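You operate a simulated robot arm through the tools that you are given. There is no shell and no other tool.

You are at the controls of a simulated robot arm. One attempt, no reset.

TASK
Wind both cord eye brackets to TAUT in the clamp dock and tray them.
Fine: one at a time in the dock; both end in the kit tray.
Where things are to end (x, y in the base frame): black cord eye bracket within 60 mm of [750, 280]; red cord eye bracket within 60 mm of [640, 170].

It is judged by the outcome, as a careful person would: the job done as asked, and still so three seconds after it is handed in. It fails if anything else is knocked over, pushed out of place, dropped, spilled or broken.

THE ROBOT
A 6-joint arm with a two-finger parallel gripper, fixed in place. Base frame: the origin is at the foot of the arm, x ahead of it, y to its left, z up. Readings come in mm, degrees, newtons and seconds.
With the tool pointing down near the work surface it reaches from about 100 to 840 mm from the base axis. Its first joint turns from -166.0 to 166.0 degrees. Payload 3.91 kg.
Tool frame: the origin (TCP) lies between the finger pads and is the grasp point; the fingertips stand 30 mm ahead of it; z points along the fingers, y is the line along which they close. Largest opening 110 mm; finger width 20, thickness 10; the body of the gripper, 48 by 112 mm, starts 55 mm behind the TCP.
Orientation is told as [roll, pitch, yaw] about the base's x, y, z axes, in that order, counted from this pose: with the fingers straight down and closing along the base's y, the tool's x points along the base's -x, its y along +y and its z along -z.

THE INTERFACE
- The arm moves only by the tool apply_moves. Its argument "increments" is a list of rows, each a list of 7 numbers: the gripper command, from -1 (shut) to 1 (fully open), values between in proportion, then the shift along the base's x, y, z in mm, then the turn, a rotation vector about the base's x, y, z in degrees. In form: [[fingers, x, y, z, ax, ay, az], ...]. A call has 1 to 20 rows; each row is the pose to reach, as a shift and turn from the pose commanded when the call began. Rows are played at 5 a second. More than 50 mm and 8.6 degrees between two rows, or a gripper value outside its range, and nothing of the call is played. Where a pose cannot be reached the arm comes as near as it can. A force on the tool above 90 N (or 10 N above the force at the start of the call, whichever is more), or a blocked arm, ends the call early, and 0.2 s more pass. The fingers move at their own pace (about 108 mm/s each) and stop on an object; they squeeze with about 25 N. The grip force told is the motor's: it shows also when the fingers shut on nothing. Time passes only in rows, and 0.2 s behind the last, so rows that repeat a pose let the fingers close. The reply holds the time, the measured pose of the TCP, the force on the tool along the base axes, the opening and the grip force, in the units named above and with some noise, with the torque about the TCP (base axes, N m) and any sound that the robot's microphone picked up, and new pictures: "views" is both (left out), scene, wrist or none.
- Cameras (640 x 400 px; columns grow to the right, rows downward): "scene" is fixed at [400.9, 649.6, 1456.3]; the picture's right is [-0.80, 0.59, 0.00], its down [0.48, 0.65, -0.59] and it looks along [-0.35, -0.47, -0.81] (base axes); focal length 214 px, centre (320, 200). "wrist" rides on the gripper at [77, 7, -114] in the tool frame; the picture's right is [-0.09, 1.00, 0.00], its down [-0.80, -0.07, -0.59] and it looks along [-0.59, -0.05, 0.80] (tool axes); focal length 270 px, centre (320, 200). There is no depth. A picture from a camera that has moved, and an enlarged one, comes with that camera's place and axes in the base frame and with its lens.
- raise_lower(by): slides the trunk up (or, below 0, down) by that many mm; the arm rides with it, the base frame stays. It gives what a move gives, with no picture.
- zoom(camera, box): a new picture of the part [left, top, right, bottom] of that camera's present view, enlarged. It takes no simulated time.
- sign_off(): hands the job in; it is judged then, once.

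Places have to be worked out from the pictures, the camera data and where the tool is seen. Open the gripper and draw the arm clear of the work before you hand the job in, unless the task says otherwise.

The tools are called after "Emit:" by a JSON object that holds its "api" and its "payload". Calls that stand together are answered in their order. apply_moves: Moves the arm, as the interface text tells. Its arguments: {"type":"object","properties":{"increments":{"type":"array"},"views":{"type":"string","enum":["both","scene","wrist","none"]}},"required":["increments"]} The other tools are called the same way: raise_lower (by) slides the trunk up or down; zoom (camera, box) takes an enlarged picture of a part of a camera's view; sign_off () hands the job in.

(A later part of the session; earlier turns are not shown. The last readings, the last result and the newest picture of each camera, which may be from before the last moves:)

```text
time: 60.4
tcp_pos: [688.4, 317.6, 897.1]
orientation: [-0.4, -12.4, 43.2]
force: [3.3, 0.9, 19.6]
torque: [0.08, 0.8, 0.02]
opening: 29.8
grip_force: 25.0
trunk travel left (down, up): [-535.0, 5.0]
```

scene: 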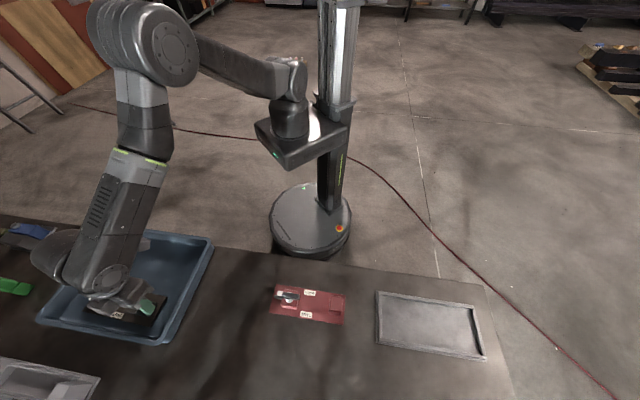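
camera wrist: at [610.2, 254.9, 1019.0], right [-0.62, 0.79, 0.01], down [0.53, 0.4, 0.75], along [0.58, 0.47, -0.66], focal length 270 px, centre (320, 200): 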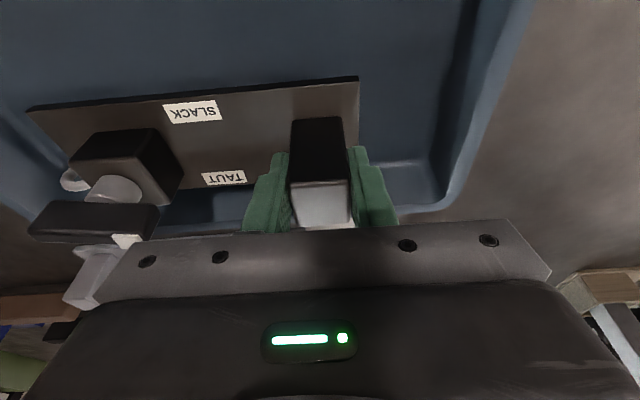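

The tray floor now carries it. I'll relieve the press by 2.5 mm, open, and lift clear.

Emit:
{"api": "apply_moves", "payload": {"increments": [[-1, 0, 0, 2.5, 0, 0, 0], [-0.4, 0, 0, 2.5, 0, 0, 0], [-0.15, 0, 0, 2.5, 0, 0, 0], [-0.15, 0, 0, 2.5, 0, 0, 0], [-0.15, 0, 0, 25, 0, 0, 0], [-0.15, 0, 0, 55, 0, 0, 0], [-0.15, 0, 0, 90, 0, 0, 0], [-0.15, 0, 0, 90, 0, 0, 0]], "views": "both"}}

```text
time: 62.2
tcp_pos: [690.4, 318.9, 984.1]
orientation: [-0.3, -12.1, 43.1]
force: [-0.4, 0.8, -0.3]
torque: [0.03, 0.0, -0.03]
opening: 46.8
grip_force: 0.1
trunk travel left (down, up): [-535.0, 5.0]
camera wrist: at [611.4, 256.8, 1081.0], right [-0.62, 0.79, 0.01], down [0.53, 0.4, 0.75], along [0.58, 0.47, -0.66], focal length 270 px, centre (320, 200)
```

scene: 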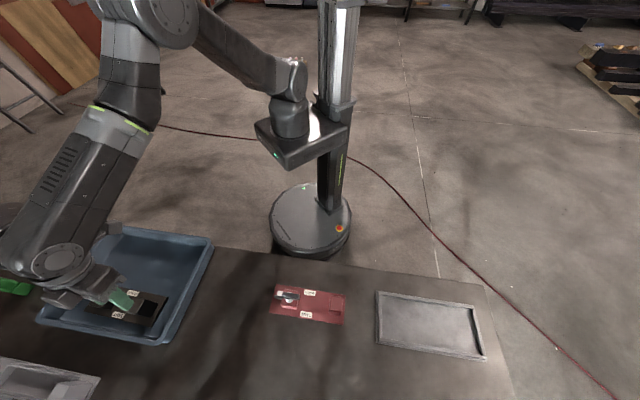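
wrist: 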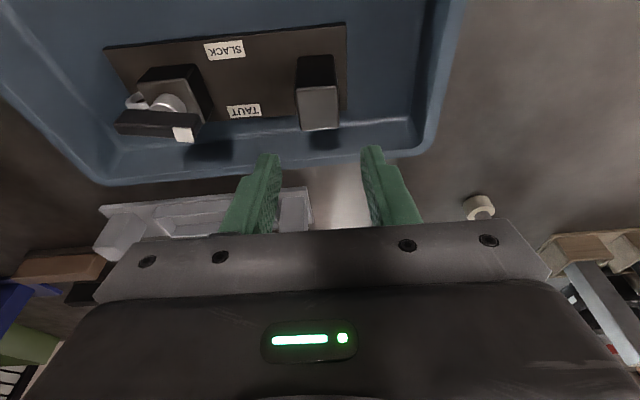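

The black bracket is in the tray with its lever still at TAUT. Now I'll move over the red bracket's handle, expected near (308, 597), keeping the tilt I will need at the dock.

Emit:
{"api": "apply_moves", "payload": {"increments": [[-0.09, -20, 15, 10, 0, 0, 0], [-0.09, -55, 40, 15, 0, 0, 0], [-0.09, -90, 66, 15, 0, 0, 0], [-0.09, -125, 92, 15, 0, 0, 1], [-0.09, -160, 118, 15, 0, 0, 1], [-0.09, -195, 144, 15, 0, 0, 1.5], [-0.09, -230, 170, 15, 0, 0, 1.5], [-0.09, -265, 196, 10, 0, 0, 2], [-0.09, -300, 222, 5, 0, 0, 2], [-0.09, -335, 246, 0, 0, 0, 2], [-0.09, -365, 262, -10, 0, 0, 2], [-0.09, -380, 270, -15, 0, 0, 2], [-0.09, -380, 270, -15, 0, 0, 2]], "views": "both"}}

Emit:
{"api": "zoom", "payload": {"camera": "wrist", "box": [200, 60, 440, 210]}}

Emit:
{"api": "zoom", "payload": {"camera": "scene", "box": [20, 215, 220, 355]}}

```text
time: 65.0
tcp_pos: [307.0, 588.7, 969.4]
orientation: [-0.2, -12.1, 45.1]
force: [-0.4, 0.4, -0.8]
torque: [0.0, -0.01, 0.0]
opening: 49.9
grip_force: 0.0
trunk travel left (down, up): [-535.0, 5.0]
camera wrist: at [230.5, 524.2, 1065.2], right [-0.64, 0.76, 0.01], down [0.51, 0.42, 0.75], along [0.57, 0.49, -0.66], focal length 270 px, centre (320, 200)
```

scene: 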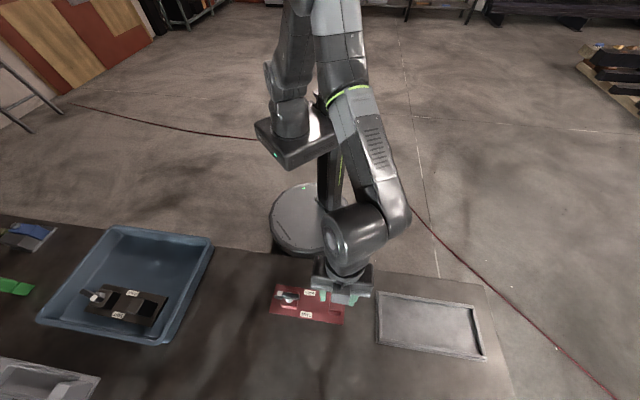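
wrist: 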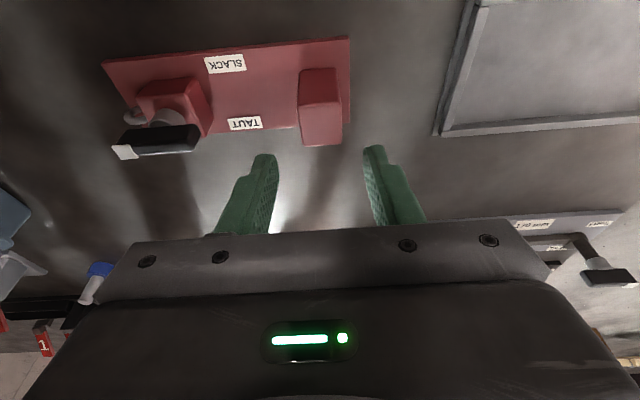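

```text
2.67 times, centred on (320, 135) of wrist
camera zoom: at [230.5, 524.2, 1065.2], right [-0.64, 0.76, 0.01], down [0.51, 0.42, 0.75], along [0.57, 0.49, -0.66], focal length 721 px, centre (320, 373)
```

zoom: 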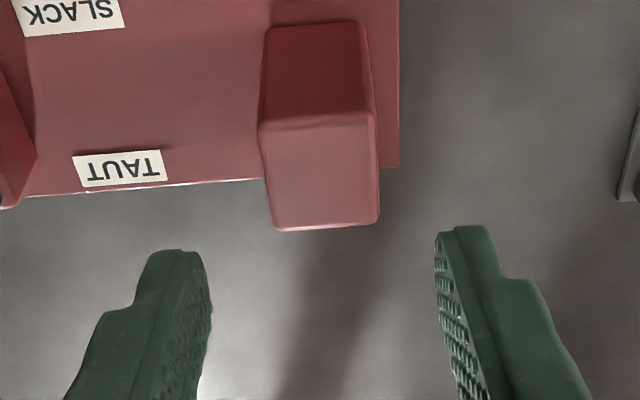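

```text
2.86 times, centred on (120, 285) of scene
camera zoom: at [400.9, 649.6, 1456.3], right [-0.8, 0.59, 0.0], down [0.48, 0.65, -0.59], along [-0.35, -0.47, -0.81], focal length 613 px, centre (891, -43)
```

zoom: 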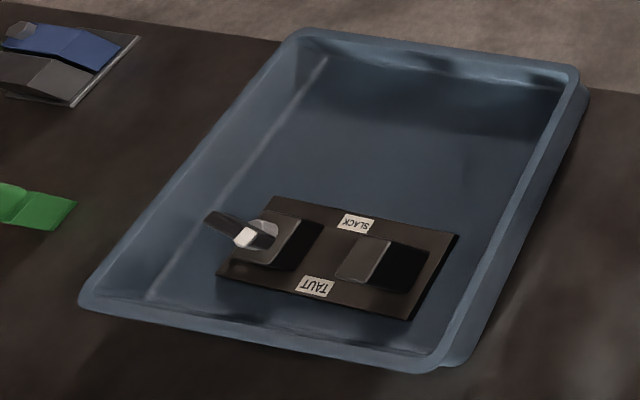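

The black bracket rests at about (737, 271), well within its limit. The red handle is at about (308.4, 592.8), aligned with the fingers at yaw 45°. I'll centre and lower around it.

Emit:
{"api": "apply_moves", "payload": {"increments": [[-0.09, 1.4, 4, -10, 0, 0, 0], [-0.09, 1.4, 4, -35, 0, 0, 0], [-0.09, 1.4, 4, -60, 0, 0, 0], [-0.09, 1.4, 4, -75, 0, 0, 0], [-0.09, 1.4, 4, -75, 0, 0, 0]], "views": "wrist"}}

Emit:
{"api": "zoom", "payload": {"camera": "wrist", "box": [200, 60, 440, 210]}}

```text
time: 66.2
tcp_pos: [309.8, 590.4, 894.5]
orientation: [-0.2, -12.1, 45.1]
force: [-0.4, 0.7, -0.1]
torque: [-0.01, 0.02, -0.02]
opening: 50.3
grip_force: 0.0
trunk travel left (down, up): [-535.0, 5.0]
camera wrist: at [232.9, 526.9, 991.4], right [-0.64, 0.76, 0.01], down [0.51, 0.42, 0.75], along [0.57, 0.49, -0.66], focal length 270 px, centre (320, 200)
```

wrist: 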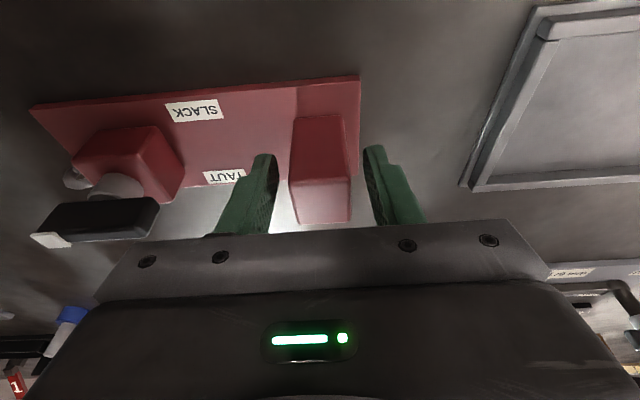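

```text
2.67 times, centred on (320, 135) of wrist
camera zoom: at [232.9, 526.9, 991.4], right [-0.64, 0.76, 0.01], down [0.51, 0.42, 0.75], along [0.57, 0.49, -0.66], focal length 721 px, centre (320, 373)
```

zoom: 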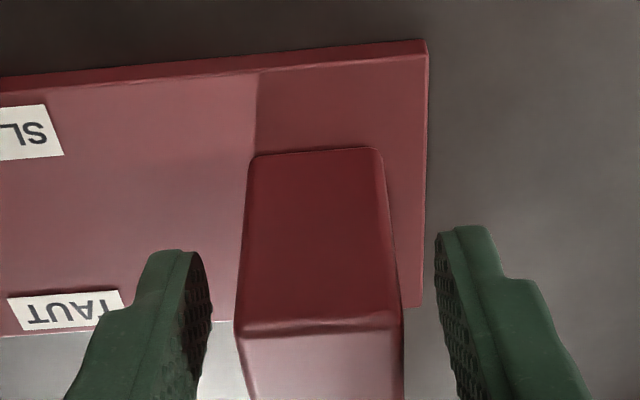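

The handle is well between the pads. I'll close and test-lift.

Emit:
{"api": "apply_moves", "payload": {"increments": [[-0.4, 0, 0, 0, 0, 0, 0], [-1, 0, 0, 0, 0, 0, 0], [-1, 0, 0, 0, 0, 0, 0], [-1, 0, 0, 0, 0, 0, 0], [-1, 0, 0, 0, 0, 0, 0]], "views": "none"}}

Emit:
{"api": "apply_moves", "payload": {"increments": [[-1, 0, 0, 5, 0, 0, 0], [-1, 0, 0, 15, 0, 0, 0], [-1, 0, 0, 30, 0, 0, 0], [-1, 0, 0, 50, 0, 0, 0], [-1, 0, 0, 50, 0, 0, 0]], "views": "both"}}

Emit:
{"api": "zoom", "payload": {"camera": "wrist", "box": [0, 0, 440, 275]}}

```text
time: 67.4
tcp_pos: [308.2, 592.0, 895.6]
orientation: [-0.2, -12.2, 45.1]
force: [0.4, -0.3, -0.2]
torque: [0.33, 0.26, 0.03]
opening: 30.1
grip_force: 24.8
trunk travel left (down, up): [-535.0, 5.0]
```

```text
time: 68.6
tcp_pos: [310.5, 593.8, 944.0]
orientation: [-0.2, -12.0, 45.0]
force: [-0.2, -0.3, -4.1]
torque: [0.2, 0.23, -0.01]
opening: 30.0
grip_force: 24.9
trunk travel left (down, up): [-535.0, 5.0]
camera wrist: at [233.6, 527.9, 1041.3], right [-0.64, 0.76, 0.01], down [0.51, 0.42, 0.75], along [0.57, 0.49, -0.66], focal length 270 px, centre (320, 200)
```

scene: 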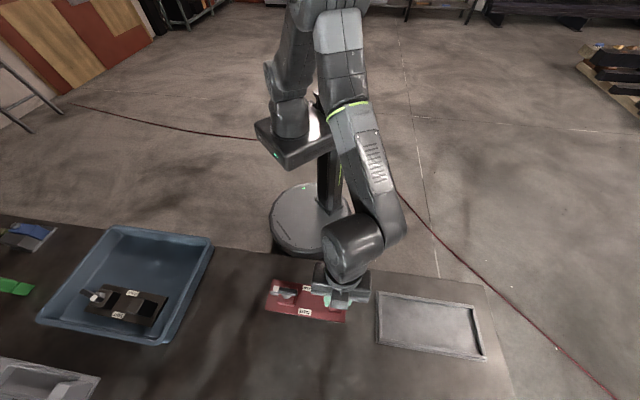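
wrist: 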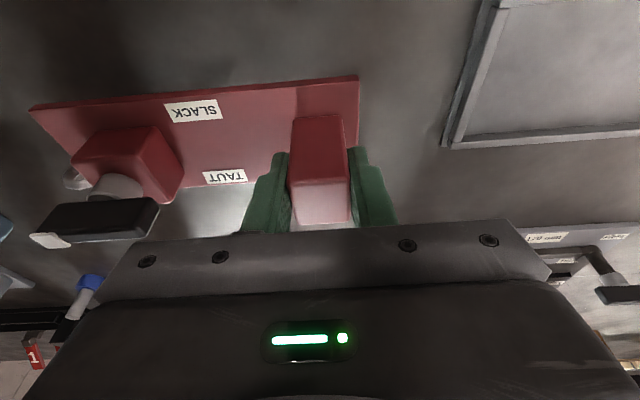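

```text
1.45 times, centred on (220, 138) of wrist
camera zoom: at [233.6, 527.9, 1041.3], right [-0.64, 0.76, 0.01], down [0.51, 0.42, 0.75], along [0.57, 0.49, -0.66], focal length 393 px, centre (466, 291)
```

zoom: 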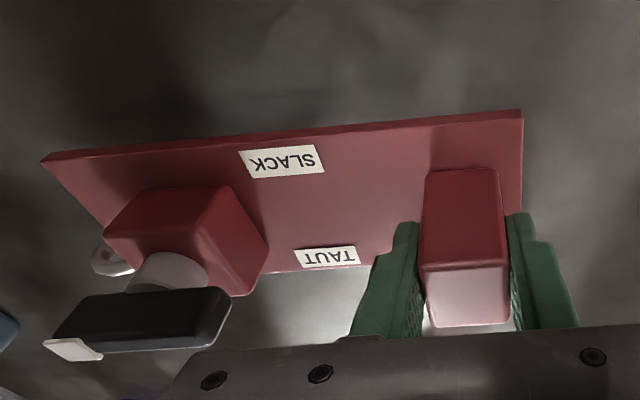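

The red bracket lifts level. I'll carry it over the dock, keeping the yaw since the dock also lies at 135°.

Emit:
{"api": "apply_moves", "payload": {"increments": [[-1, -25, 25, 5, 0, 0, 0], [-1, -55, 56, 8, 0, 0, 0], [-1, -85, 87, 8, 0, 0, 0], [-1, -115, 118, 8, 0, 0, 0], [-1, -145, 149, 8, 0, 0, 0], [-1, -175, 180, 5, 0, 0, 0], [-1, -195, 200, 3, 0, 0, 0], [-1, -208, 214, 0, 0, 0, 0], [-1, -208, 214, 0, 0, 0, 0]], "views": "both"}}

Emit:
{"api": "zoom", "payload": {"camera": "scene", "box": [350, 265, 510, 365]}}

```text
time: 70.6
tcp_pos: [102.4, 806.1, 944.2]
orientation: [-0.3, -12.1, 45.1]
force: [-0.5, 0.8, -4.1]
torque: [0.18, 0.19, -0.02]
opening: 29.9
grip_force: 25.3
trunk travel left (down, up): [-535.0, 5.0]
camera wrist: at [24.8, 741.7, 1041.3], right [-0.64, 0.76, 0.01], down [0.51, 0.42, 0.75], along [0.57, 0.49, -0.66], focal length 270 px, centre (320, 200)
```

scene: 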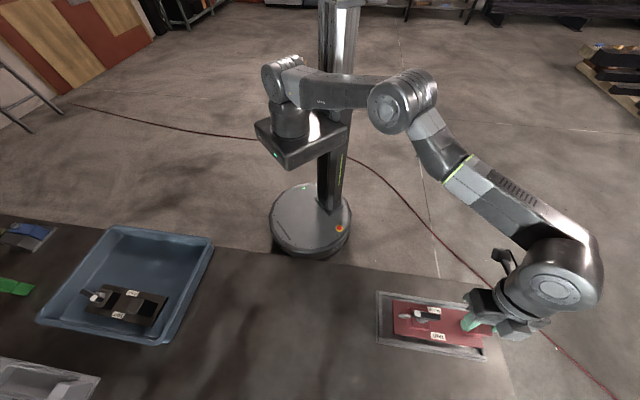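
wrist: 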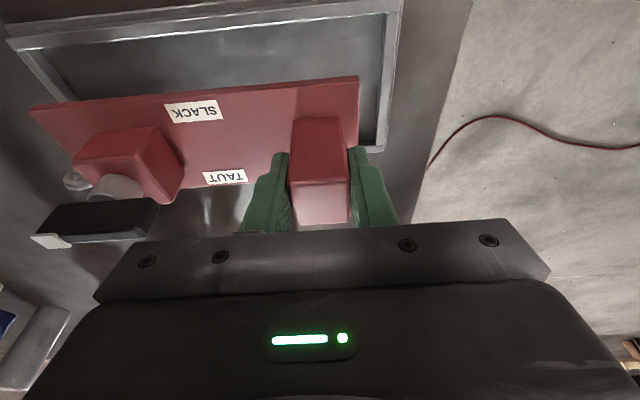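

```text
4.00 times, centred on (430, 315) of scene
camera zoom: at [400.9, 649.6, 1456.3], right [-0.8, 0.59, 0.0], down [0.48, 0.65, -0.59], along [-0.35, -0.47, -0.81], focal length 858 px, centre (-120, -260)
```

zoom: 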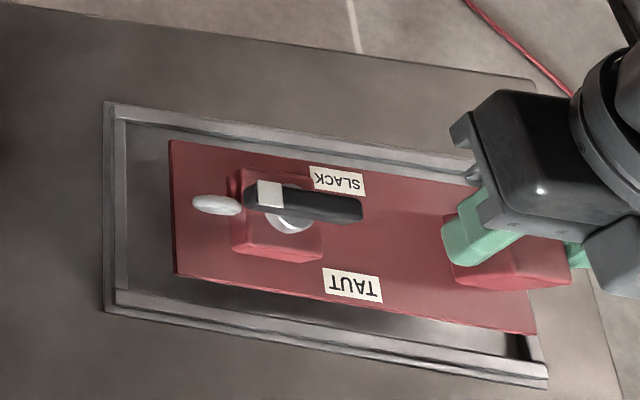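

The plate looks well placed over the frame. I'll lower most of the way and check the gaps to the rails.

Emit:
{"api": "apply_moves", "payload": {"increments": [[-1, 0, 0, -10, 0, 0, 0], [-1, 0, 0, -20, 0, 0, 0], [-1, 0, 0, -26, 0, 0, 0], [-1, 0, 0, -26, 0, 0, 0]], "views": "both"}}

Emit:
{"api": "zoom", "payload": {"camera": "scene", "box": [350, 265, 510, 365]}}

Emit:
{"api": "zoom", "payload": {"camera": "wrist", "box": [0, 0, 440, 275]}}

```text
time: 71.6
tcp_pos: [103.4, 806.1, 918.0]
orientation: [-0.2, -12.0, 45.2]
force: [0.3, -0.7, -4.5]
torque: [0.21, 0.17, -0.03]
opening: 29.8
grip_force: 25.4
trunk travel left (down, up): [-535.0, 5.0]
camera wrist: at [26.0, 741.6, 1014.8], right [-0.64, 0.76, 0.01], down [0.51, 0.42, 0.75], along [0.57, 0.49, -0.66], focal length 270 px, centre (320, 200)
```

scene: 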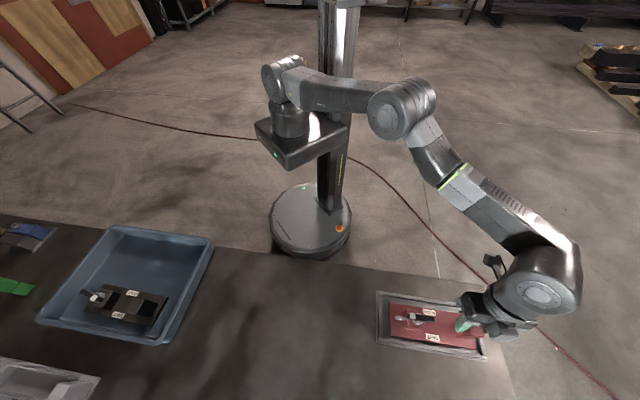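
wrist: 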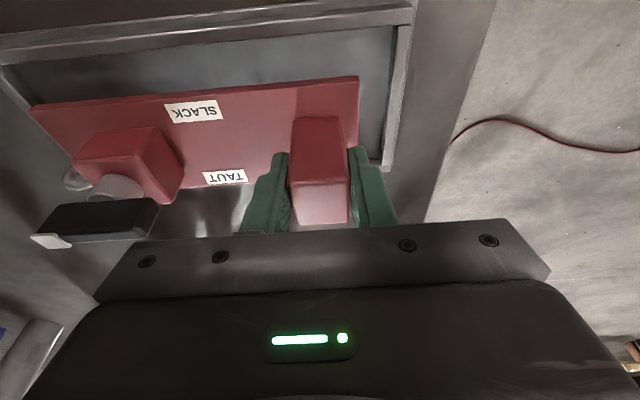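

```text
4.00 times, centred on (430, 315) of scene
camera zoom: at [400.9, 649.6, 1456.3], right [-0.8, 0.59, 0.0], down [0.48, 0.65, -0.59], along [-0.35, -0.47, -0.81], focal length 858 px, centre (-120, -260)
```

zoom: 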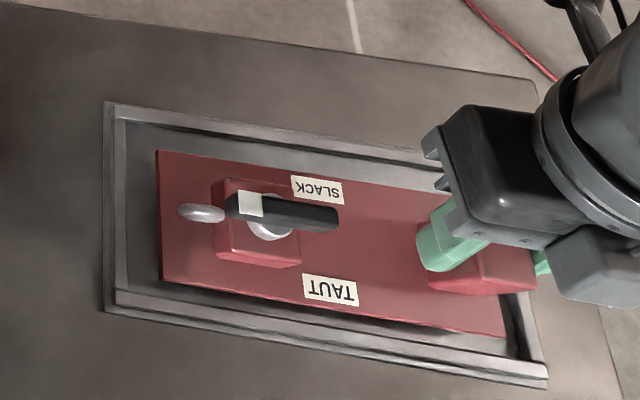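

```text
1.45 times, centred on (220, 138) of wrist
camera zoom: at [26.0, 741.6, 1014.8], right [-0.64, 0.76, 0.01], down [0.51, 0.42, 0.75], along [0.57, 0.49, -0.66], focal length 393 px, centre (466, 291)
```

zoom: 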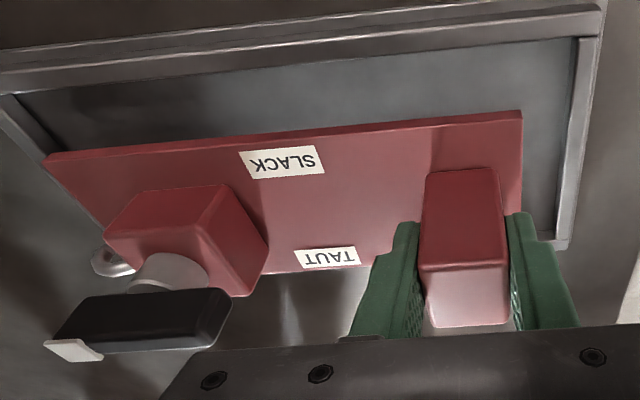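

The plate is slightly toward the outer rail, so I'll shift it about 5 mm inward and set it down gently.

Emit:
{"api": "apply_moves", "payload": {"increments": [[-1, -5, -1, 0, 0, 0, 0], [-1, -5, -1, -8, 0, 0, 0], [-1, -5, -1, -15, 0, 0, 0], [-1, -5, -1, -19, 0, 0, 0], [-1, -5, -1, -19, 0, 0, 0]], "views": "none"}}

Emit:
{"api": "apply_moves", "payload": {"increments": [[-1, 0, 0, -2, 0, 0, 0], [-1, 0, 0, -2, 0, 0, 0]], "views": "none"}}

Emit:
{"api": "apply_moves", "payload": {"increments": [[-1, 0, 0, -2, 0, 0, 0], [-1, 0, 0, -2, 0, 0, 0]], "views": "both"}}

Emit:
{"api": "zoom", "payload": {"camera": "scene", "box": [350, 265, 510, 365]}}

```text
time: 72.8
tcp_pos: [97.6, 804.3, 899.1]
orientation: [-0.3, -12.0, 45.1]
force: [0.1, -0.9, -2.8]
torque: [0.17, 0.22, 0.01]
opening: 29.8
grip_force: 25.1
trunk travel left (down, up): [-535.0, 5.0]
```

```text
time: 73.4
tcp_pos: [96.4, 805.2, 899.2]
orientation: [-0.1, -12.2, 45.1]
force: [-0.9, 0.1, 6.4]
torque: [0.06, 0.52, -0.04]
opening: 29.9
grip_force: 24.9
trunk travel left (down, up): [-535.0, 5.0]
```

```text
time: 74.0
tcp_pos: [96.1, 804.1, 899.7]
orientation: [-0.1, -12.2, 45.1]
force: [-0.5, 4.3, 18.0]
torque: [-0.34, 0.52, -0.02]
opening: 29.8
grip_force: 24.7
trunk travel left (down, up): [-535.0, 5.0]
camera wrist: at [20.6, 739.5, 995.2], right [-0.64, 0.76, 0.02], down [0.51, 0.42, 0.75], along [0.57, 0.49, -0.66], focal length 270 px, centre (320, 200)
```

scene: 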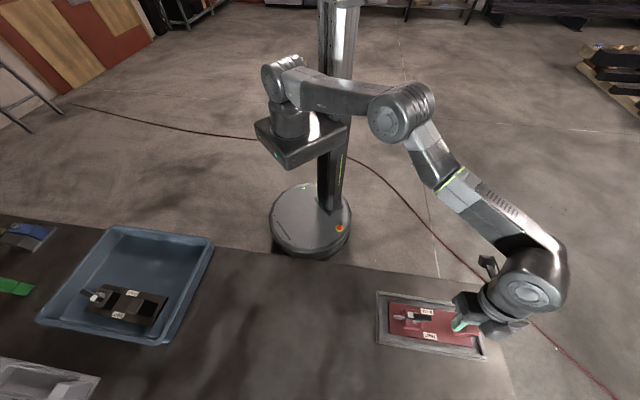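
wrist: 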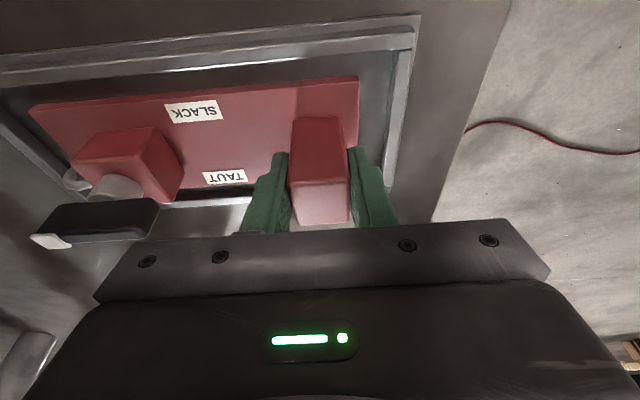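

```text
4.00 times, centred on (430, 315) of scene
camera zoom: at [400.9, 649.6, 1456.3], right [-0.8, 0.59, 0.0], down [0.48, 0.65, -0.59], along [-0.35, -0.47, -0.81], focal length 858 px, centre (-120, -260)
```

zoom: 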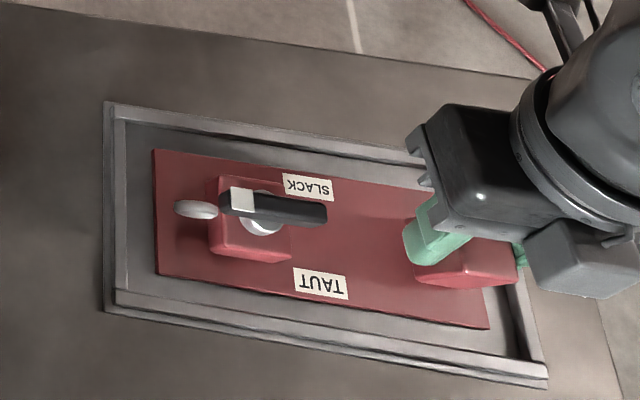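

Red now sits in the dock in almost exactly the place the black one did. I'll release, lift, take out the tilt and move back over the lever.

Emit:
{"api": "apply_moves", "payload": {"increments": [[-1, 0, 0, 3, 0, 0, 0], [-0.4, 0, 0, 3, 0, 0, 0], [-0.2, 0, 0, 3, 0, 0, 0], [-0.2, 0, 0, 3, 0, 0, 0], [-0.2, 0, 0, 30, 0, 0, 0], [-0.2, 0, 0, 60, 0, 0, 0], [-0.2, 0, -5, 85, 0, 0, 0], [-0.2, 15, -20, 100, 0, 0, 0], [-0.2, 40, -45, 105, -4, 4, 0], [-0.2, 65, -70, 105, -8.5, 8.5, 0], [-0.2, 84, -84, 105, -8.5, 8.5, 0], [-0.2, 84, -84, 105, -8.5, 8.5, 0]], "views": "wrist"}}

```text
time: 76.6
tcp_pos: [180.7, 719.6, 1000.1]
orientation: [-0.2, 0.1, 45.1]
force: [0.3, -0.3, 0.1]
torque: [0.0, 0.0, -0.01]
opening: 43.9
grip_force: 0.0
trunk travel left (down, up): [-535.0, 5.0]
camera wrist: at [119.6, 671.1, 1115.1], right [-0.64, 0.77, 0.0], down [0.61, 0.52, 0.59], along [0.46, 0.38, -0.8], focal length 270 px, centre (320, 200)
```

wrist: 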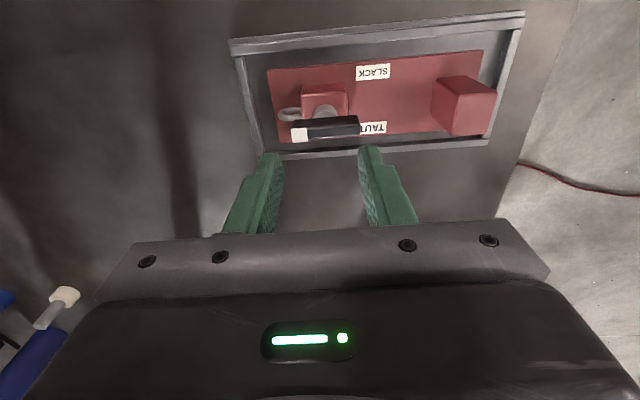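

The tool is level again above the lever. Next I turn it to yaw 135°, which leaves enough wrist travel to wind the full stroke in one grip.

Emit:
{"api": "apply_moves", "payload": {"increments": [[-0.4, 0, 0, 0, 0, 0, 8], [-0.4, 0, 0, 0, 0, 0, 16], [-0.4, 0, 0, 0, 0, 0, 24], [-0.4, 0, 0, 0, 0, 0, 32], [-0.4, 0, 0, 0, 0, 0, 40], [-0.4, 0, 0, 0, 0, 0, 48], [-0.4, 0, 0, 0, 0, 0, 56], [-0.4, 0, 0, 0, 0, 0, 64], [-0.4, 0, 0, 0, 0, 0, 72], [-0.4, 0, 0, 0, 0, 0, 80], [-0.4, 0, 0, 0, 0, 0, 88], [-0.4, 0, 0, 0, 0, 0, 90], [-0.4, 0, 0, 0, 0, 0, 90]], "views": "wrist"}}

Emit:
{"api": "zoom", "payload": {"camera": "wrist", "box": [200, 60, 440, 210]}}

```text
time: 79.4
tcp_pos: [181.5, 719.6, 999.9]
orientation: [-0.2, 0.0, 135.1]
force: [-0.6, 0.5, -0.2]
torque: [0.01, -0.02, 0.01]
opening: 33.1
grip_force: 0.0
trunk travel left (down, up): [-535.0, 5.0]
camera wrist: at [229.3, 661.6, 1115.8], right [-0.76, -0.64, 0.0], down [-0.52, 0.61, 0.6], along [-0.38, 0.46, -0.8], focal length 270 px, centre (320, 200)
```

wrist: 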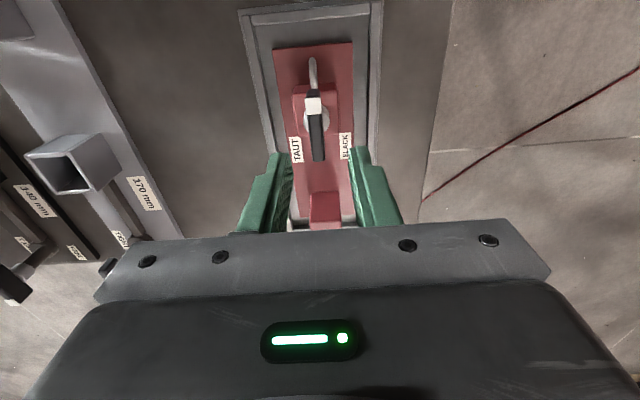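

```text
2.67 times, centred on (320, 135) of wrist
camera zoom: at [229.3, 661.6, 1115.8], right [-0.76, -0.64, 0.0], down [-0.52, 0.61, 0.6], along [-0.38, 0.46, -0.8], focal length 721 px, centre (320, 373)
```

zoom: 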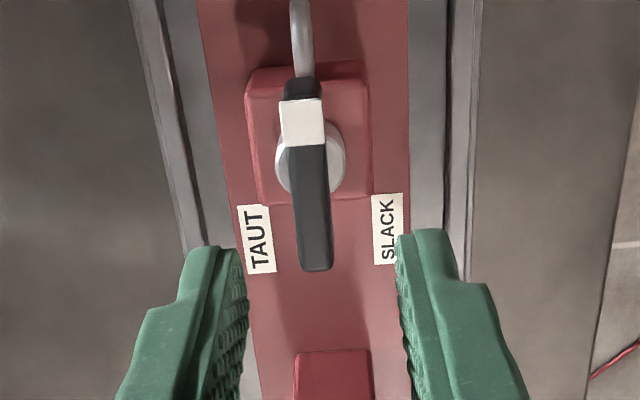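

The lever is about 4 mm off the tool axis toward the outside. I'll correct, lower around it to the same height as before, and close.

Emit:
{"api": "apply_moves", "payload": {"increments": [[-0.4, 0.5, 4.5, -20, 0, 0, 0], [-0.4, 0.5, 4.5, -40, 0, 0, 0], [-0.4, 0.5, 4.5, -58, 0, 0, 0], [-0.4, 0.5, 4.5, -58, 0, 0, 0]], "views": "wrist"}}

Emit:
{"api": "zoom", "payload": {"camera": "wrist", "box": [200, 60, 440, 210]}}

```text
time: 80.4
tcp_pos: [181.5, 725.6, 942.9]
orientation: [-0.2, 0.0, 135.1]
force: [-0.4, 0.5, -0.2]
torque: [0.0, 0.0, -0.05]
opening: 33.1
grip_force: 0.0
trunk travel left (down, up): [-535.0, 5.0]
camera wrist: at [229.7, 665.3, 1058.7], right [-0.77, -0.64, 0.0], down [-0.52, 0.61, 0.6], along [-0.38, 0.46, -0.8], focal length 270 px, centre (320, 200)
```

wrist: 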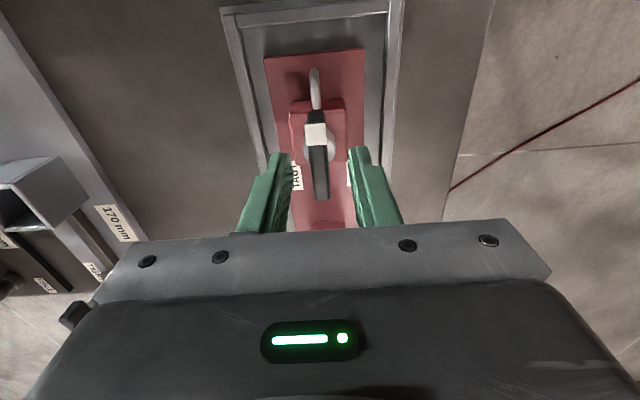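

```text
2.67 times, centred on (320, 135) of wrist
camera zoom: at [229.7, 665.3, 1058.7], right [-0.77, -0.64, 0.0], down [-0.52, 0.61, 0.6], along [-0.38, 0.46, -0.8], focal length 721 px, centre (320, 373)
```

zoom: 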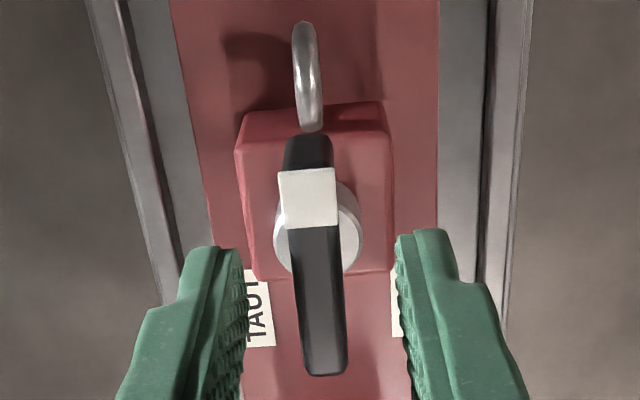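

The lever is centred at about (180.6, 725.8). I'll close, then wind clockwise in stages.

Emit:
{"api": "apply_moves", "payload": {"increments": [[-1, 0, 0, 0, 0, 0, 0], [-1, 0, 0, 0, 0, 0, 0], [-1, 0, 0, 0, 0, 0, 0], [-1, 0, 0, 0, 0, 0, -5], [-1, 0, 0, 0, 0, 0, -10], [-1, 0, 0, 0, 0, 0, -15], [-1, 0, 0, 0, 0, 0, -20]], "views": "wrist"}}

Emit:
{"api": "zoom", "payload": {"camera": "wrist", "box": [200, 0, 440, 150]}}

```text
time: 82.0
tcp_pos: [182.0, 725.5, 942.2]
orientation: [-0.3, -0.1, 115.1]
force: [2.6, 1.7, 4.8]
torque: [-0.21, -0.16, 0.0]
opening: 10.7
grip_force: 25.0
trunk travel left (down, up): [-535.0, 5.0]
camera wrist: at [207.1, 652.2, 1058.6], right [-0.94, -0.34, 0.0], down [-0.28, 0.75, 0.6], along [-0.2, 0.56, -0.8], focal length 270 px, centre (320, 200)
```

wrist: 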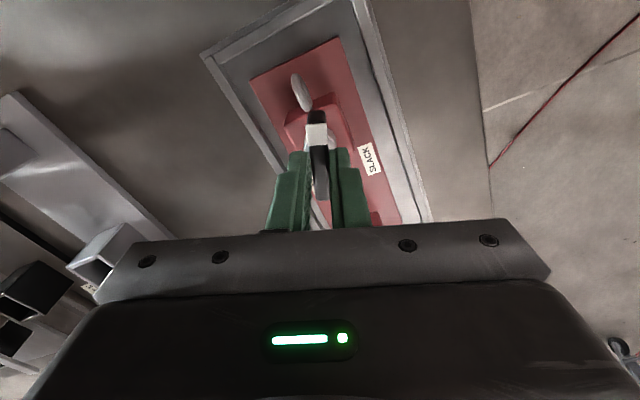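

```text
2.67 times, centred on (320, 75) of wrist
camera zoom: at [207.1, 652.2, 1058.6], right [-0.94, -0.34, 0.0], down [-0.28, 0.75, 0.6], along [-0.2, 0.56, -0.8], focal length 721 px, centre (320, 533)
```

zoom: 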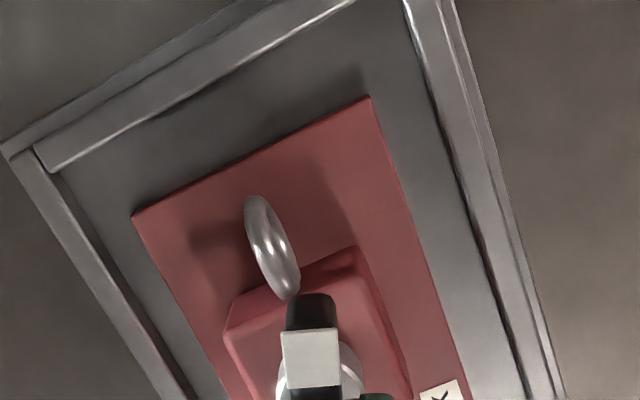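

Winding freely, with the plate staying put. I'll continue clockwise by about 100°.

Emit:
{"api": "apply_moves", "payload": {"increments": [[-1, 0, 0, 0, 0, 0, -5], [-1, 0, 0, 0, 0, 0, -10], [-1, 0, 0, 0, 0, 0, -15], [-1, 0, 0, 0, 0, 0, -20], [-1, 0, 0, 0, 0, 0, -25], [-1, 0, 0, 0, 0, 0, -30], [-1, 0, 0, 0, 0, 0, -35], [-1, 0, 0, 0, 0, 0, -40], [-1, 0, 0, 0, 0, 0, -45], [-1, 0, 0, 0, 0, 0, -50]], "views": "wrist"}}

Emit:
{"api": "apply_moves", "payload": {"increments": [[-1, 0, 0, 0, 0, 0, -5], [-1, 0, 0, 0, 0, 0, -10], [-1, 0, 0, 0, 0, 0, -15], [-1, 0, 0, 0, 0, 0, -20], [-1, 0, 0, 0, 0, 0, -25], [-1, 0, 0, 0, 0, 0, -30], [-1, 0, 0, 0, 0, 0, -35], [-1, 0, 0, 0, 0, 0, -40], [-1, 0, 0, 0, 0, 0, -45], [-1, 0, 0, 0, 0, 0, -50]], "views": "wrist"}}

Emit:
{"api": "apply_moves", "payload": {"increments": [[-1, 0, 0, 0, 0, 0, -5], [-1, 0, 0, 0, 0, 0, -10], [-1, 0, 0, 0, 0, 0, -15], [-1, 0, 0, 0, 0, 0, -20], [-1, 0, 0, 0, 0, 0, -25], [-1, 0, 0, 0, 0, 0, -30], [-1, 0, 0, 0, 0, 0, -35], [-1, 0, 0, 0, 0, 0, -40]], "views": "wrist"}}

```text
time: 84.2
tcp_pos: [180.1, 725.6, 943.1]
orientation: [-0.2, 0.0, 65.1]
force: [0.2, 0.9, 10.3]
torque: [0.08, -0.01, -0.01]
opening: 10.8
grip_force: 25.4
trunk travel left (down, up): [-535.0, 5.0]
camera wrist: at [140.6, 658.2, 1058.5], right [-0.87, 0.5, 0.0], down [0.4, 0.7, 0.6], along [0.3, 0.51, -0.8], focal length 270 px, centre (320, 200)
```

wrist: 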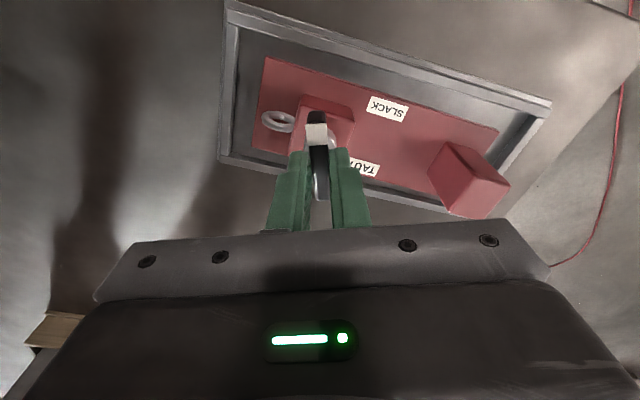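

```text
time: 86.4
tcp_pos: [181.5, 725.0, 943.8]
orientation: [0.0, -0.1, 14.9]
force: [-4.8, 2.7, 11.8]
torque: [0.01, 0.36, 0.02]
opening: 10.5
grip_force: 24.8
trunk travel left (down, up): [-535.0, 5.0]
camera wrist: at [103.2, 712.2, 1058.4], right [-0.17, 0.98, 0.0], down [0.79, 0.14, 0.6], along [0.59, 0.1, -0.8], focal length 270 px, centre (320, 200)
```

wrist: 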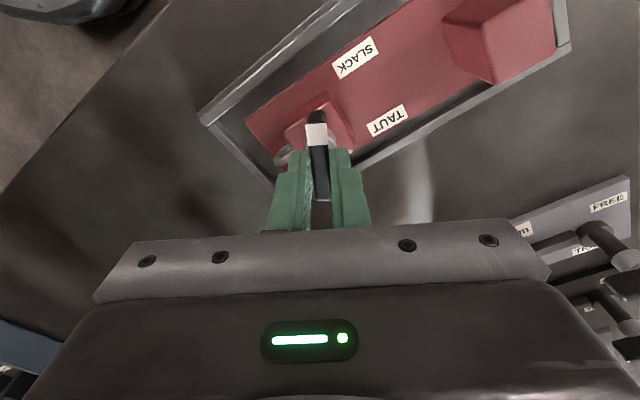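

```text
time: 88.2
tcp_pos: [181.5, 724.1, 943.4]
orientation: [-0.2, -0.1, -25.0]
force: [-0.8, 5.1, 10.8]
torque: [0.07, -0.17, 0.0]
opening: 10.7
grip_force: 25.2
trunk travel left (down, up): [-535.0, 5.0]
camera wrist: at [113.7, 764.1, 1058.4], right [0.5, 0.87, 0.0], down [0.7, -0.4, 0.6], along [0.51, -0.3, -0.8], focal length 270 px, centre (320, 200)
```

wrist: 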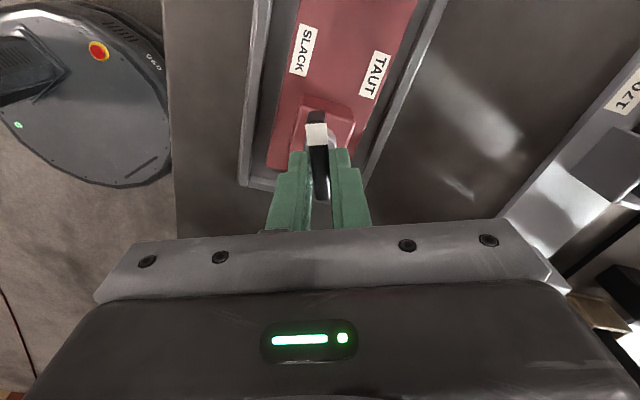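

Around 160° wound, with zero winding torque. I'll approach the stop in finer steps.

Emit:
{"api": "apply_moves", "payload": {"increments": [[-1, 0, 0, 0, 0, 0, -4], [-1, 0, 0, 0, 0, 0, -8], [-1, 0, 0, 0, 0, 0, -12], [-1, 0, 0, 0, 0, 0, -16], [-1, 0, 0, 0, 0, 0, -20], [-1, 0, 0, 0, 0, 0, -24]], "views": "wrist"}}

Emit:
{"api": "apply_moves", "payload": {"increments": [[-1, 0, 0, 0, 0, 0, -3], [-1, 0, 0, 0, 0, 0, -5]], "views": "none"}}

Emit:
{"api": "apply_moves", "payload": {"increments": [[-1, 0, 0, 0, 0, 0, -3], [-1, 0, 0, 0, 0, 0, -5]], "views": "none"}}

Emit:
{"api": "apply_moves", "payload": {"increments": [[-1, 0, 0, 0, 0, 0, -3], [-1, 0, 0, 0, 0, 0, -5]], "views": "wrist"}}

Emit:
{"api": "zoom", "payload": {"camera": "wrist", "box": [200, 0, 440, 150]}}

```text
time: 89.6
tcp_pos: [182.2, 724.5, 942.7]
orientation: [-0.2, 0.1, -49.0]
force: [3.0, 2.3, 7.8]
torque: [0.05, -0.09, 0.04]
opening: 10.5
grip_force: 25.1
trunk travel left (down, up): [-535.0, 5.0]
camera wrist: at [135.6, 787.8, 1058.4], right [0.81, 0.59, 0.0], down [0.47, -0.65, 0.6], along [0.35, -0.48, -0.8], focal length 270 px, centre (320, 200)
```

wrist: 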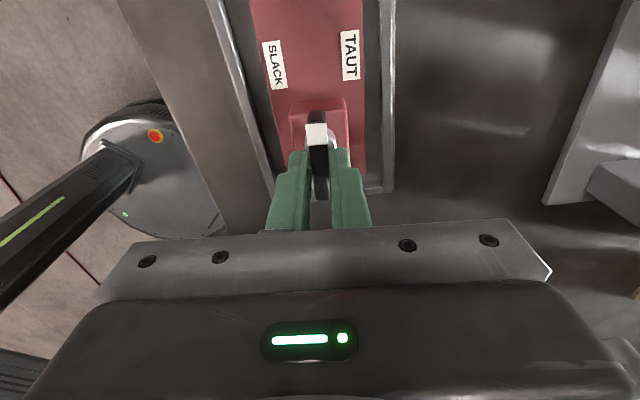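

```text
time: 90.2
tcp_pos: [181.8, 724.1, 942.7]
orientation: [-0.1, -0.1, -53.9]
force: [3.7, 1.2, 8.0]
torque: [-0.01, -0.17, 0.01]
opening: 10.5
grip_force: 24.9
trunk travel left (down, up): [-535.0, 5.0]
```

```text
time: 90.8
tcp_pos: [181.0, 724.3, 943.1]
orientation: [-0.2, 0.0, -59.0]
force: [1.5, -1.5, 7.6]
torque: [-0.06, -0.15, 0.28]
opening: 10.2
grip_force: 25.1
trunk travel left (down, up): [-535.0, 5.0]
```

```text
time: 91.4
tcp_pos: [181.1, 725.0, 942.1]
orientation: [-0.3, 0.0, -63.8]
force: [-1.2, -0.1, 5.5]
torque: [0.14, 0.08, 0.58]
opening: 11.0
grip_force: 25.1
trunk travel left (down, up): [-535.0, 5.0]
camera wrist: at [151.6, 797.8, 1058.2], right [0.93, 0.36, 0.0], down [0.29, -0.75, 0.59], along [0.21, -0.56, -0.8], focal length 270 px, centre (320, 200)
```

wrist: 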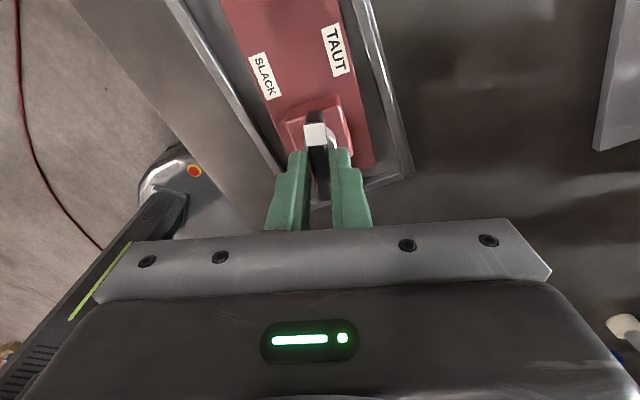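

```text
2.67 times, centred on (320, 75) of wrist
camera zoom: at [151.6, 797.8, 1058.2], right [0.93, 0.36, 0.0], down [0.29, -0.75, 0.59], along [0.21, -0.56, -0.8], focal length 721 px, centre (320, 533)
```

zoom: 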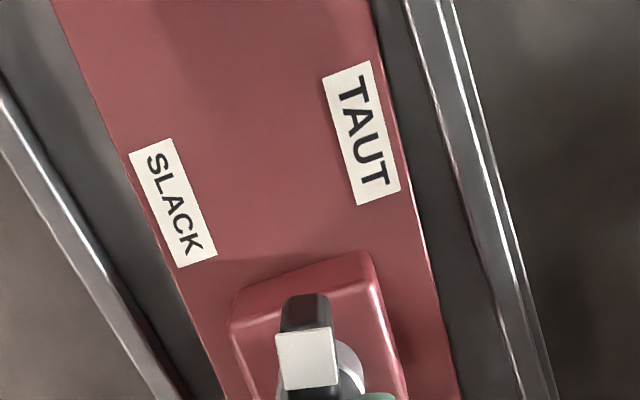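

Torque is up to 0.58 N·m, as with the black one. I'll press on a few degrees until the fingers begin to slip, so the lever is truly at its stop.

Emit:
{"api": "apply_moves", "payload": {"increments": [[-1, 0, 0, 0, 0, 0, -2], [-1, 0, 0, 0, 0, 0, -4], [-1, 0, 0, 0, 0, 0, -6]], "views": "wrist"}}

Emit:
{"api": "apply_moves", "payload": {"increments": [[-1, 0, 0, 0, 0, 0, -2], [-1, 0, 0, 0, 0, 0, -4]], "views": "wrist"}}

Emit:
{"api": "zoom", "payload": {"camera": "wrist", "box": [200, 0, 440, 150]}}

```text
time: 92.2
tcp_pos: [180.1, 724.7, 943.7]
orientation: [-0.2, 0.1, -69.9]
force: [-3.6, -1.7, 6.1]
torque: [-0.05, -0.01, 0.66]
opening: 13.1
grip_force: 25.4
trunk travel left (down, up): [-535.0, 5.0]
camera wrist: at [159.6, 799.8, 1058.1], right [0.97, 0.26, 0.0], down [0.21, -0.78, 0.6], along [0.15, -0.58, -0.8], focal length 270 px, centre (320, 200)
```

wrist: 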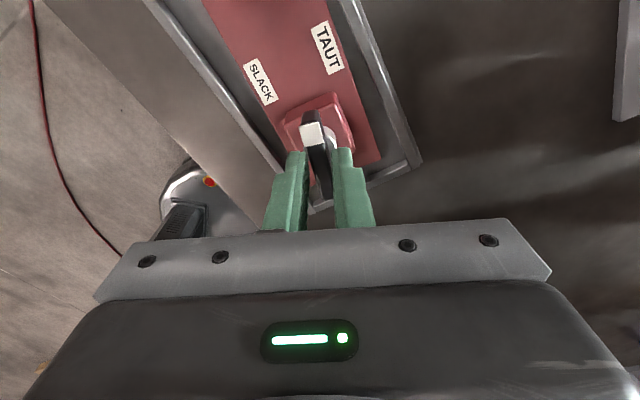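

```text
time: 92.8
tcp_pos: [180.8, 723.8, 942.0]
orientation: [-0.2, -0.1, -73.9]
force: [-2.8, -4.7, 4.1]
torque: [-0.21, 0.09, 0.74]
opening: 14.7
grip_force: 24.9
trunk travel left (down, up): [-535.0, 5.0]
camera wrist: at [165.0, 801.1, 1058.1], right [0.98, 0.19, 0.0], down [0.16, -0.79, 0.6], along [0.11, -0.59, -0.8], focal length 270 px, centre (320, 200)
```

wrist: 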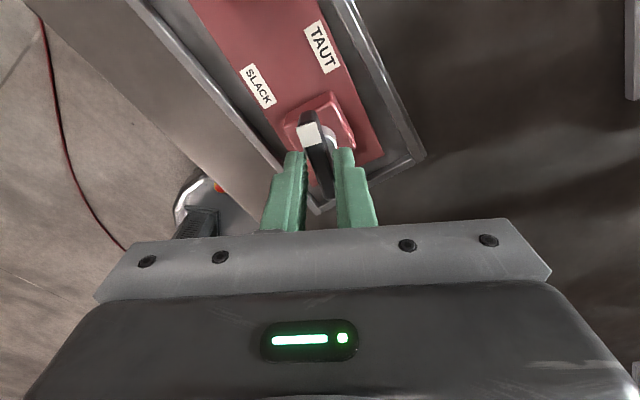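

```text
2.67 times, centred on (320, 75) of wrist
camera zoom: at [165.0, 801.1, 1058.1], right [0.98, 0.19, 0.0], down [0.16, -0.79, 0.6], along [0.11, -0.59, -0.8], focal length 721 px, centre (320, 533)
```

zoom: 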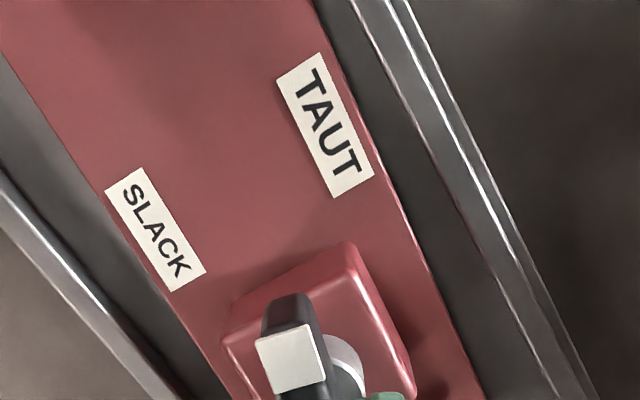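

It's at the same end stop as the black one, with the fingers slipping at 0.74 N·m. I'll release, lift, and move to the handle as before, turning and adding the tilt.

Emit:
{"api": "apply_moves", "payload": {"increments": [[-0.4, 0, 0, 0, 0, 0, 0], [-0.4, 0, 0, 0, 0, 0, 0], [-0.4, 0, 0, 30, 0, 0, 0], [-0.4, 0, 0, 62, 0, 0, 0], [-0.4, 0, 0, 62, 0, 0, 8], [-0.3, 0, 0, 62, 0, 0, 16], [-0.2, 0, 0, 62, 0, 0, 24], [-0.09, 0, 0, 62, 0, 0, 32], [-0.09, 0, 0, 62, 0, 0, 40], [-0.09, -5, 5, 62, 0, 0, 48], [-0.09, -10, 10, 62, 0, 0, 56], [-0.09, -15, 15, 62, 0, 0, 64], [-0.09, -20, 20, 62, 0, 0, 72], [-0.09, -25, 25, 62, 0, 0, 80], [-0.09, -30, 30, 62, 0, 0, 88], [-0.09, -35, 35, 62, 0, 0, 96], [-0.09, -40, 38, 62, 0, 0, 104], [-0.09, -45, 40, 62, 0, 0, 112], [-0.09, -45, 40, 62, 0, 0, 112]], "views": "both"}}

Emit:
{"api": "zoom", "payload": {"camera": "wrist", "box": [160, 20, 440, 195]}}

```text
time: 96.8
tcp_pos: [136.7, 765.1, 1004.3]
orientation: [-0.2, 0.0, 38.2]
force: [-0.2, -0.4, 0.1]
torque: [0.0, -0.03, 0.01]
opening: 50.0
grip_force: 0.0
trunk travel left (down, up): [-535.0, 5.0]
camera wrist: at [70.9, 723.8, 1119.5], right [-0.55, 0.84, 0.0], down [0.67, 0.44, 0.6], along [0.5, 0.32, -0.8], focal length 270 px, centre (320, 200)
```

scene: 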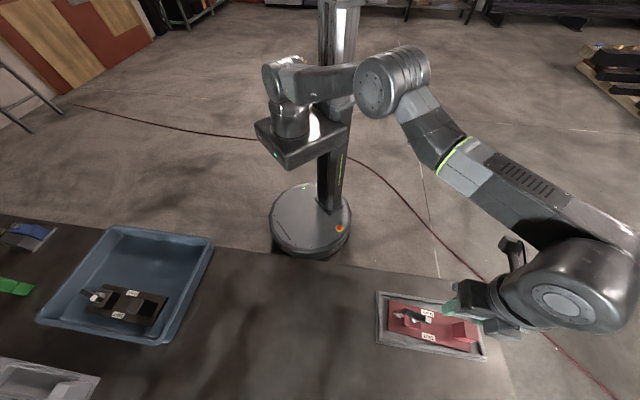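
wrist: 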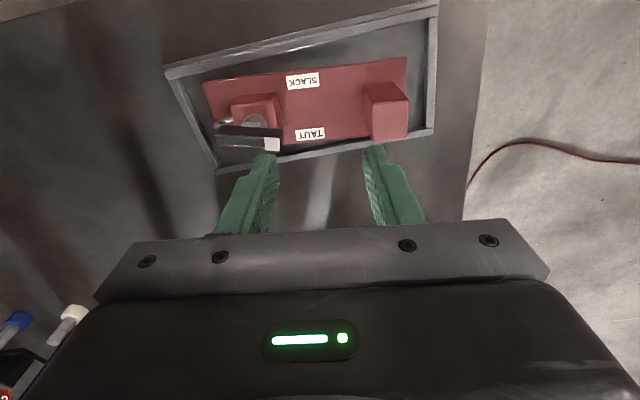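

```text
2.29 times, centred on (300, 108) of wrist
camera zoom: at [70.9, 723.8, 1119.5], right [-0.55, 0.84, 0.0], down [0.67, 0.44, 0.6], along [0.5, 0.32, -0.8], focal length 618 px, centre (366, 411)
```

zoom: 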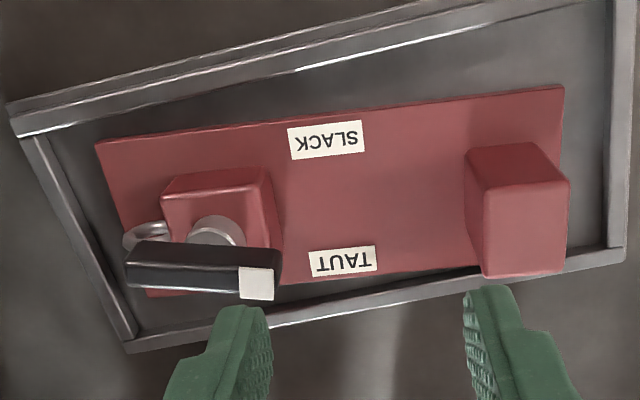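

The red lever has the same TAUT attitude as the black one. The handle is now at about (106, 812), at 128.5°. I'll tilt and move above it.

Emit:
{"api": "apply_moves", "payload": {"increments": [[-0.09, -4, 5, 0, 3.7, -4.7, 0], [-0.09, -10, 14, 0, 7.4, -9.4, 0], [-0.09, -18, 26, -8, 7.4, -9.4, 0], [-0.09, -25, 37, -22, 7.4, -9.4, 0], [-0.09, -31, 47, -40, 7.4, -9.4, 0], [-0.09, -31, 47, -48, 7.4, -9.4, 0], [-0.09, -31, 47, -48, 7.4, -9.4, 0]], "views": "wrist"}}

Emit:
{"api": "zoom", "payload": {"camera": "wrist", "box": [200, 60, 440, 210]}}

```text
time: 98.4
tcp_pos: [105.4, 812.7, 957.0]
orientation: [-0.1, -11.9, 38.1]
force: [-0.4, 0.3, -0.2]
torque: [-0.02, 0.02, 0.01]
opening: 50.0
grip_force: 0.0
trunk travel left (down, up): [-535.0, 5.0]
camera wrist: at [21.5, 757.0, 1053.2], right [-0.55, 0.84, 0.01], down [0.56, 0.35, 0.75], along [0.62, 0.42, -0.66], focal length 270 px, centre (320, 200)
```

wrist: 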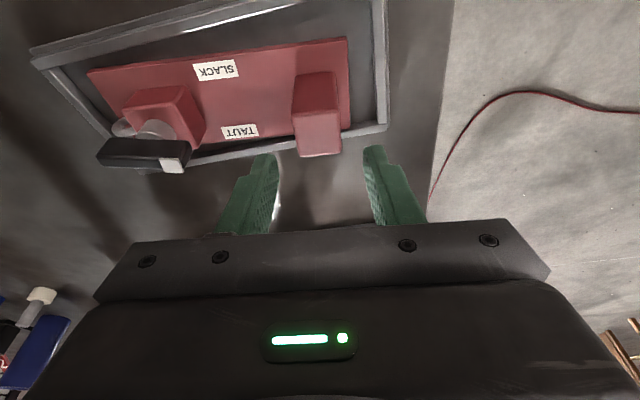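

```text
2.67 times, centred on (320, 135) of wrist
camera zoom: at [21.5, 757.0, 1053.2], right [-0.55, 0.84, 0.01], down [0.56, 0.35, 0.75], along [0.62, 0.42, -0.66], focal length 721 px, centre (320, 373)
```

zoom: 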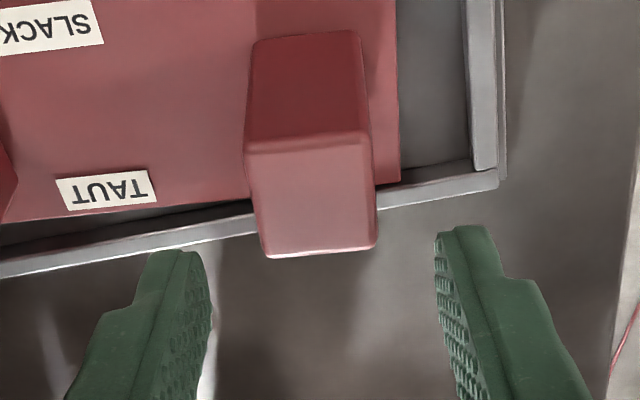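

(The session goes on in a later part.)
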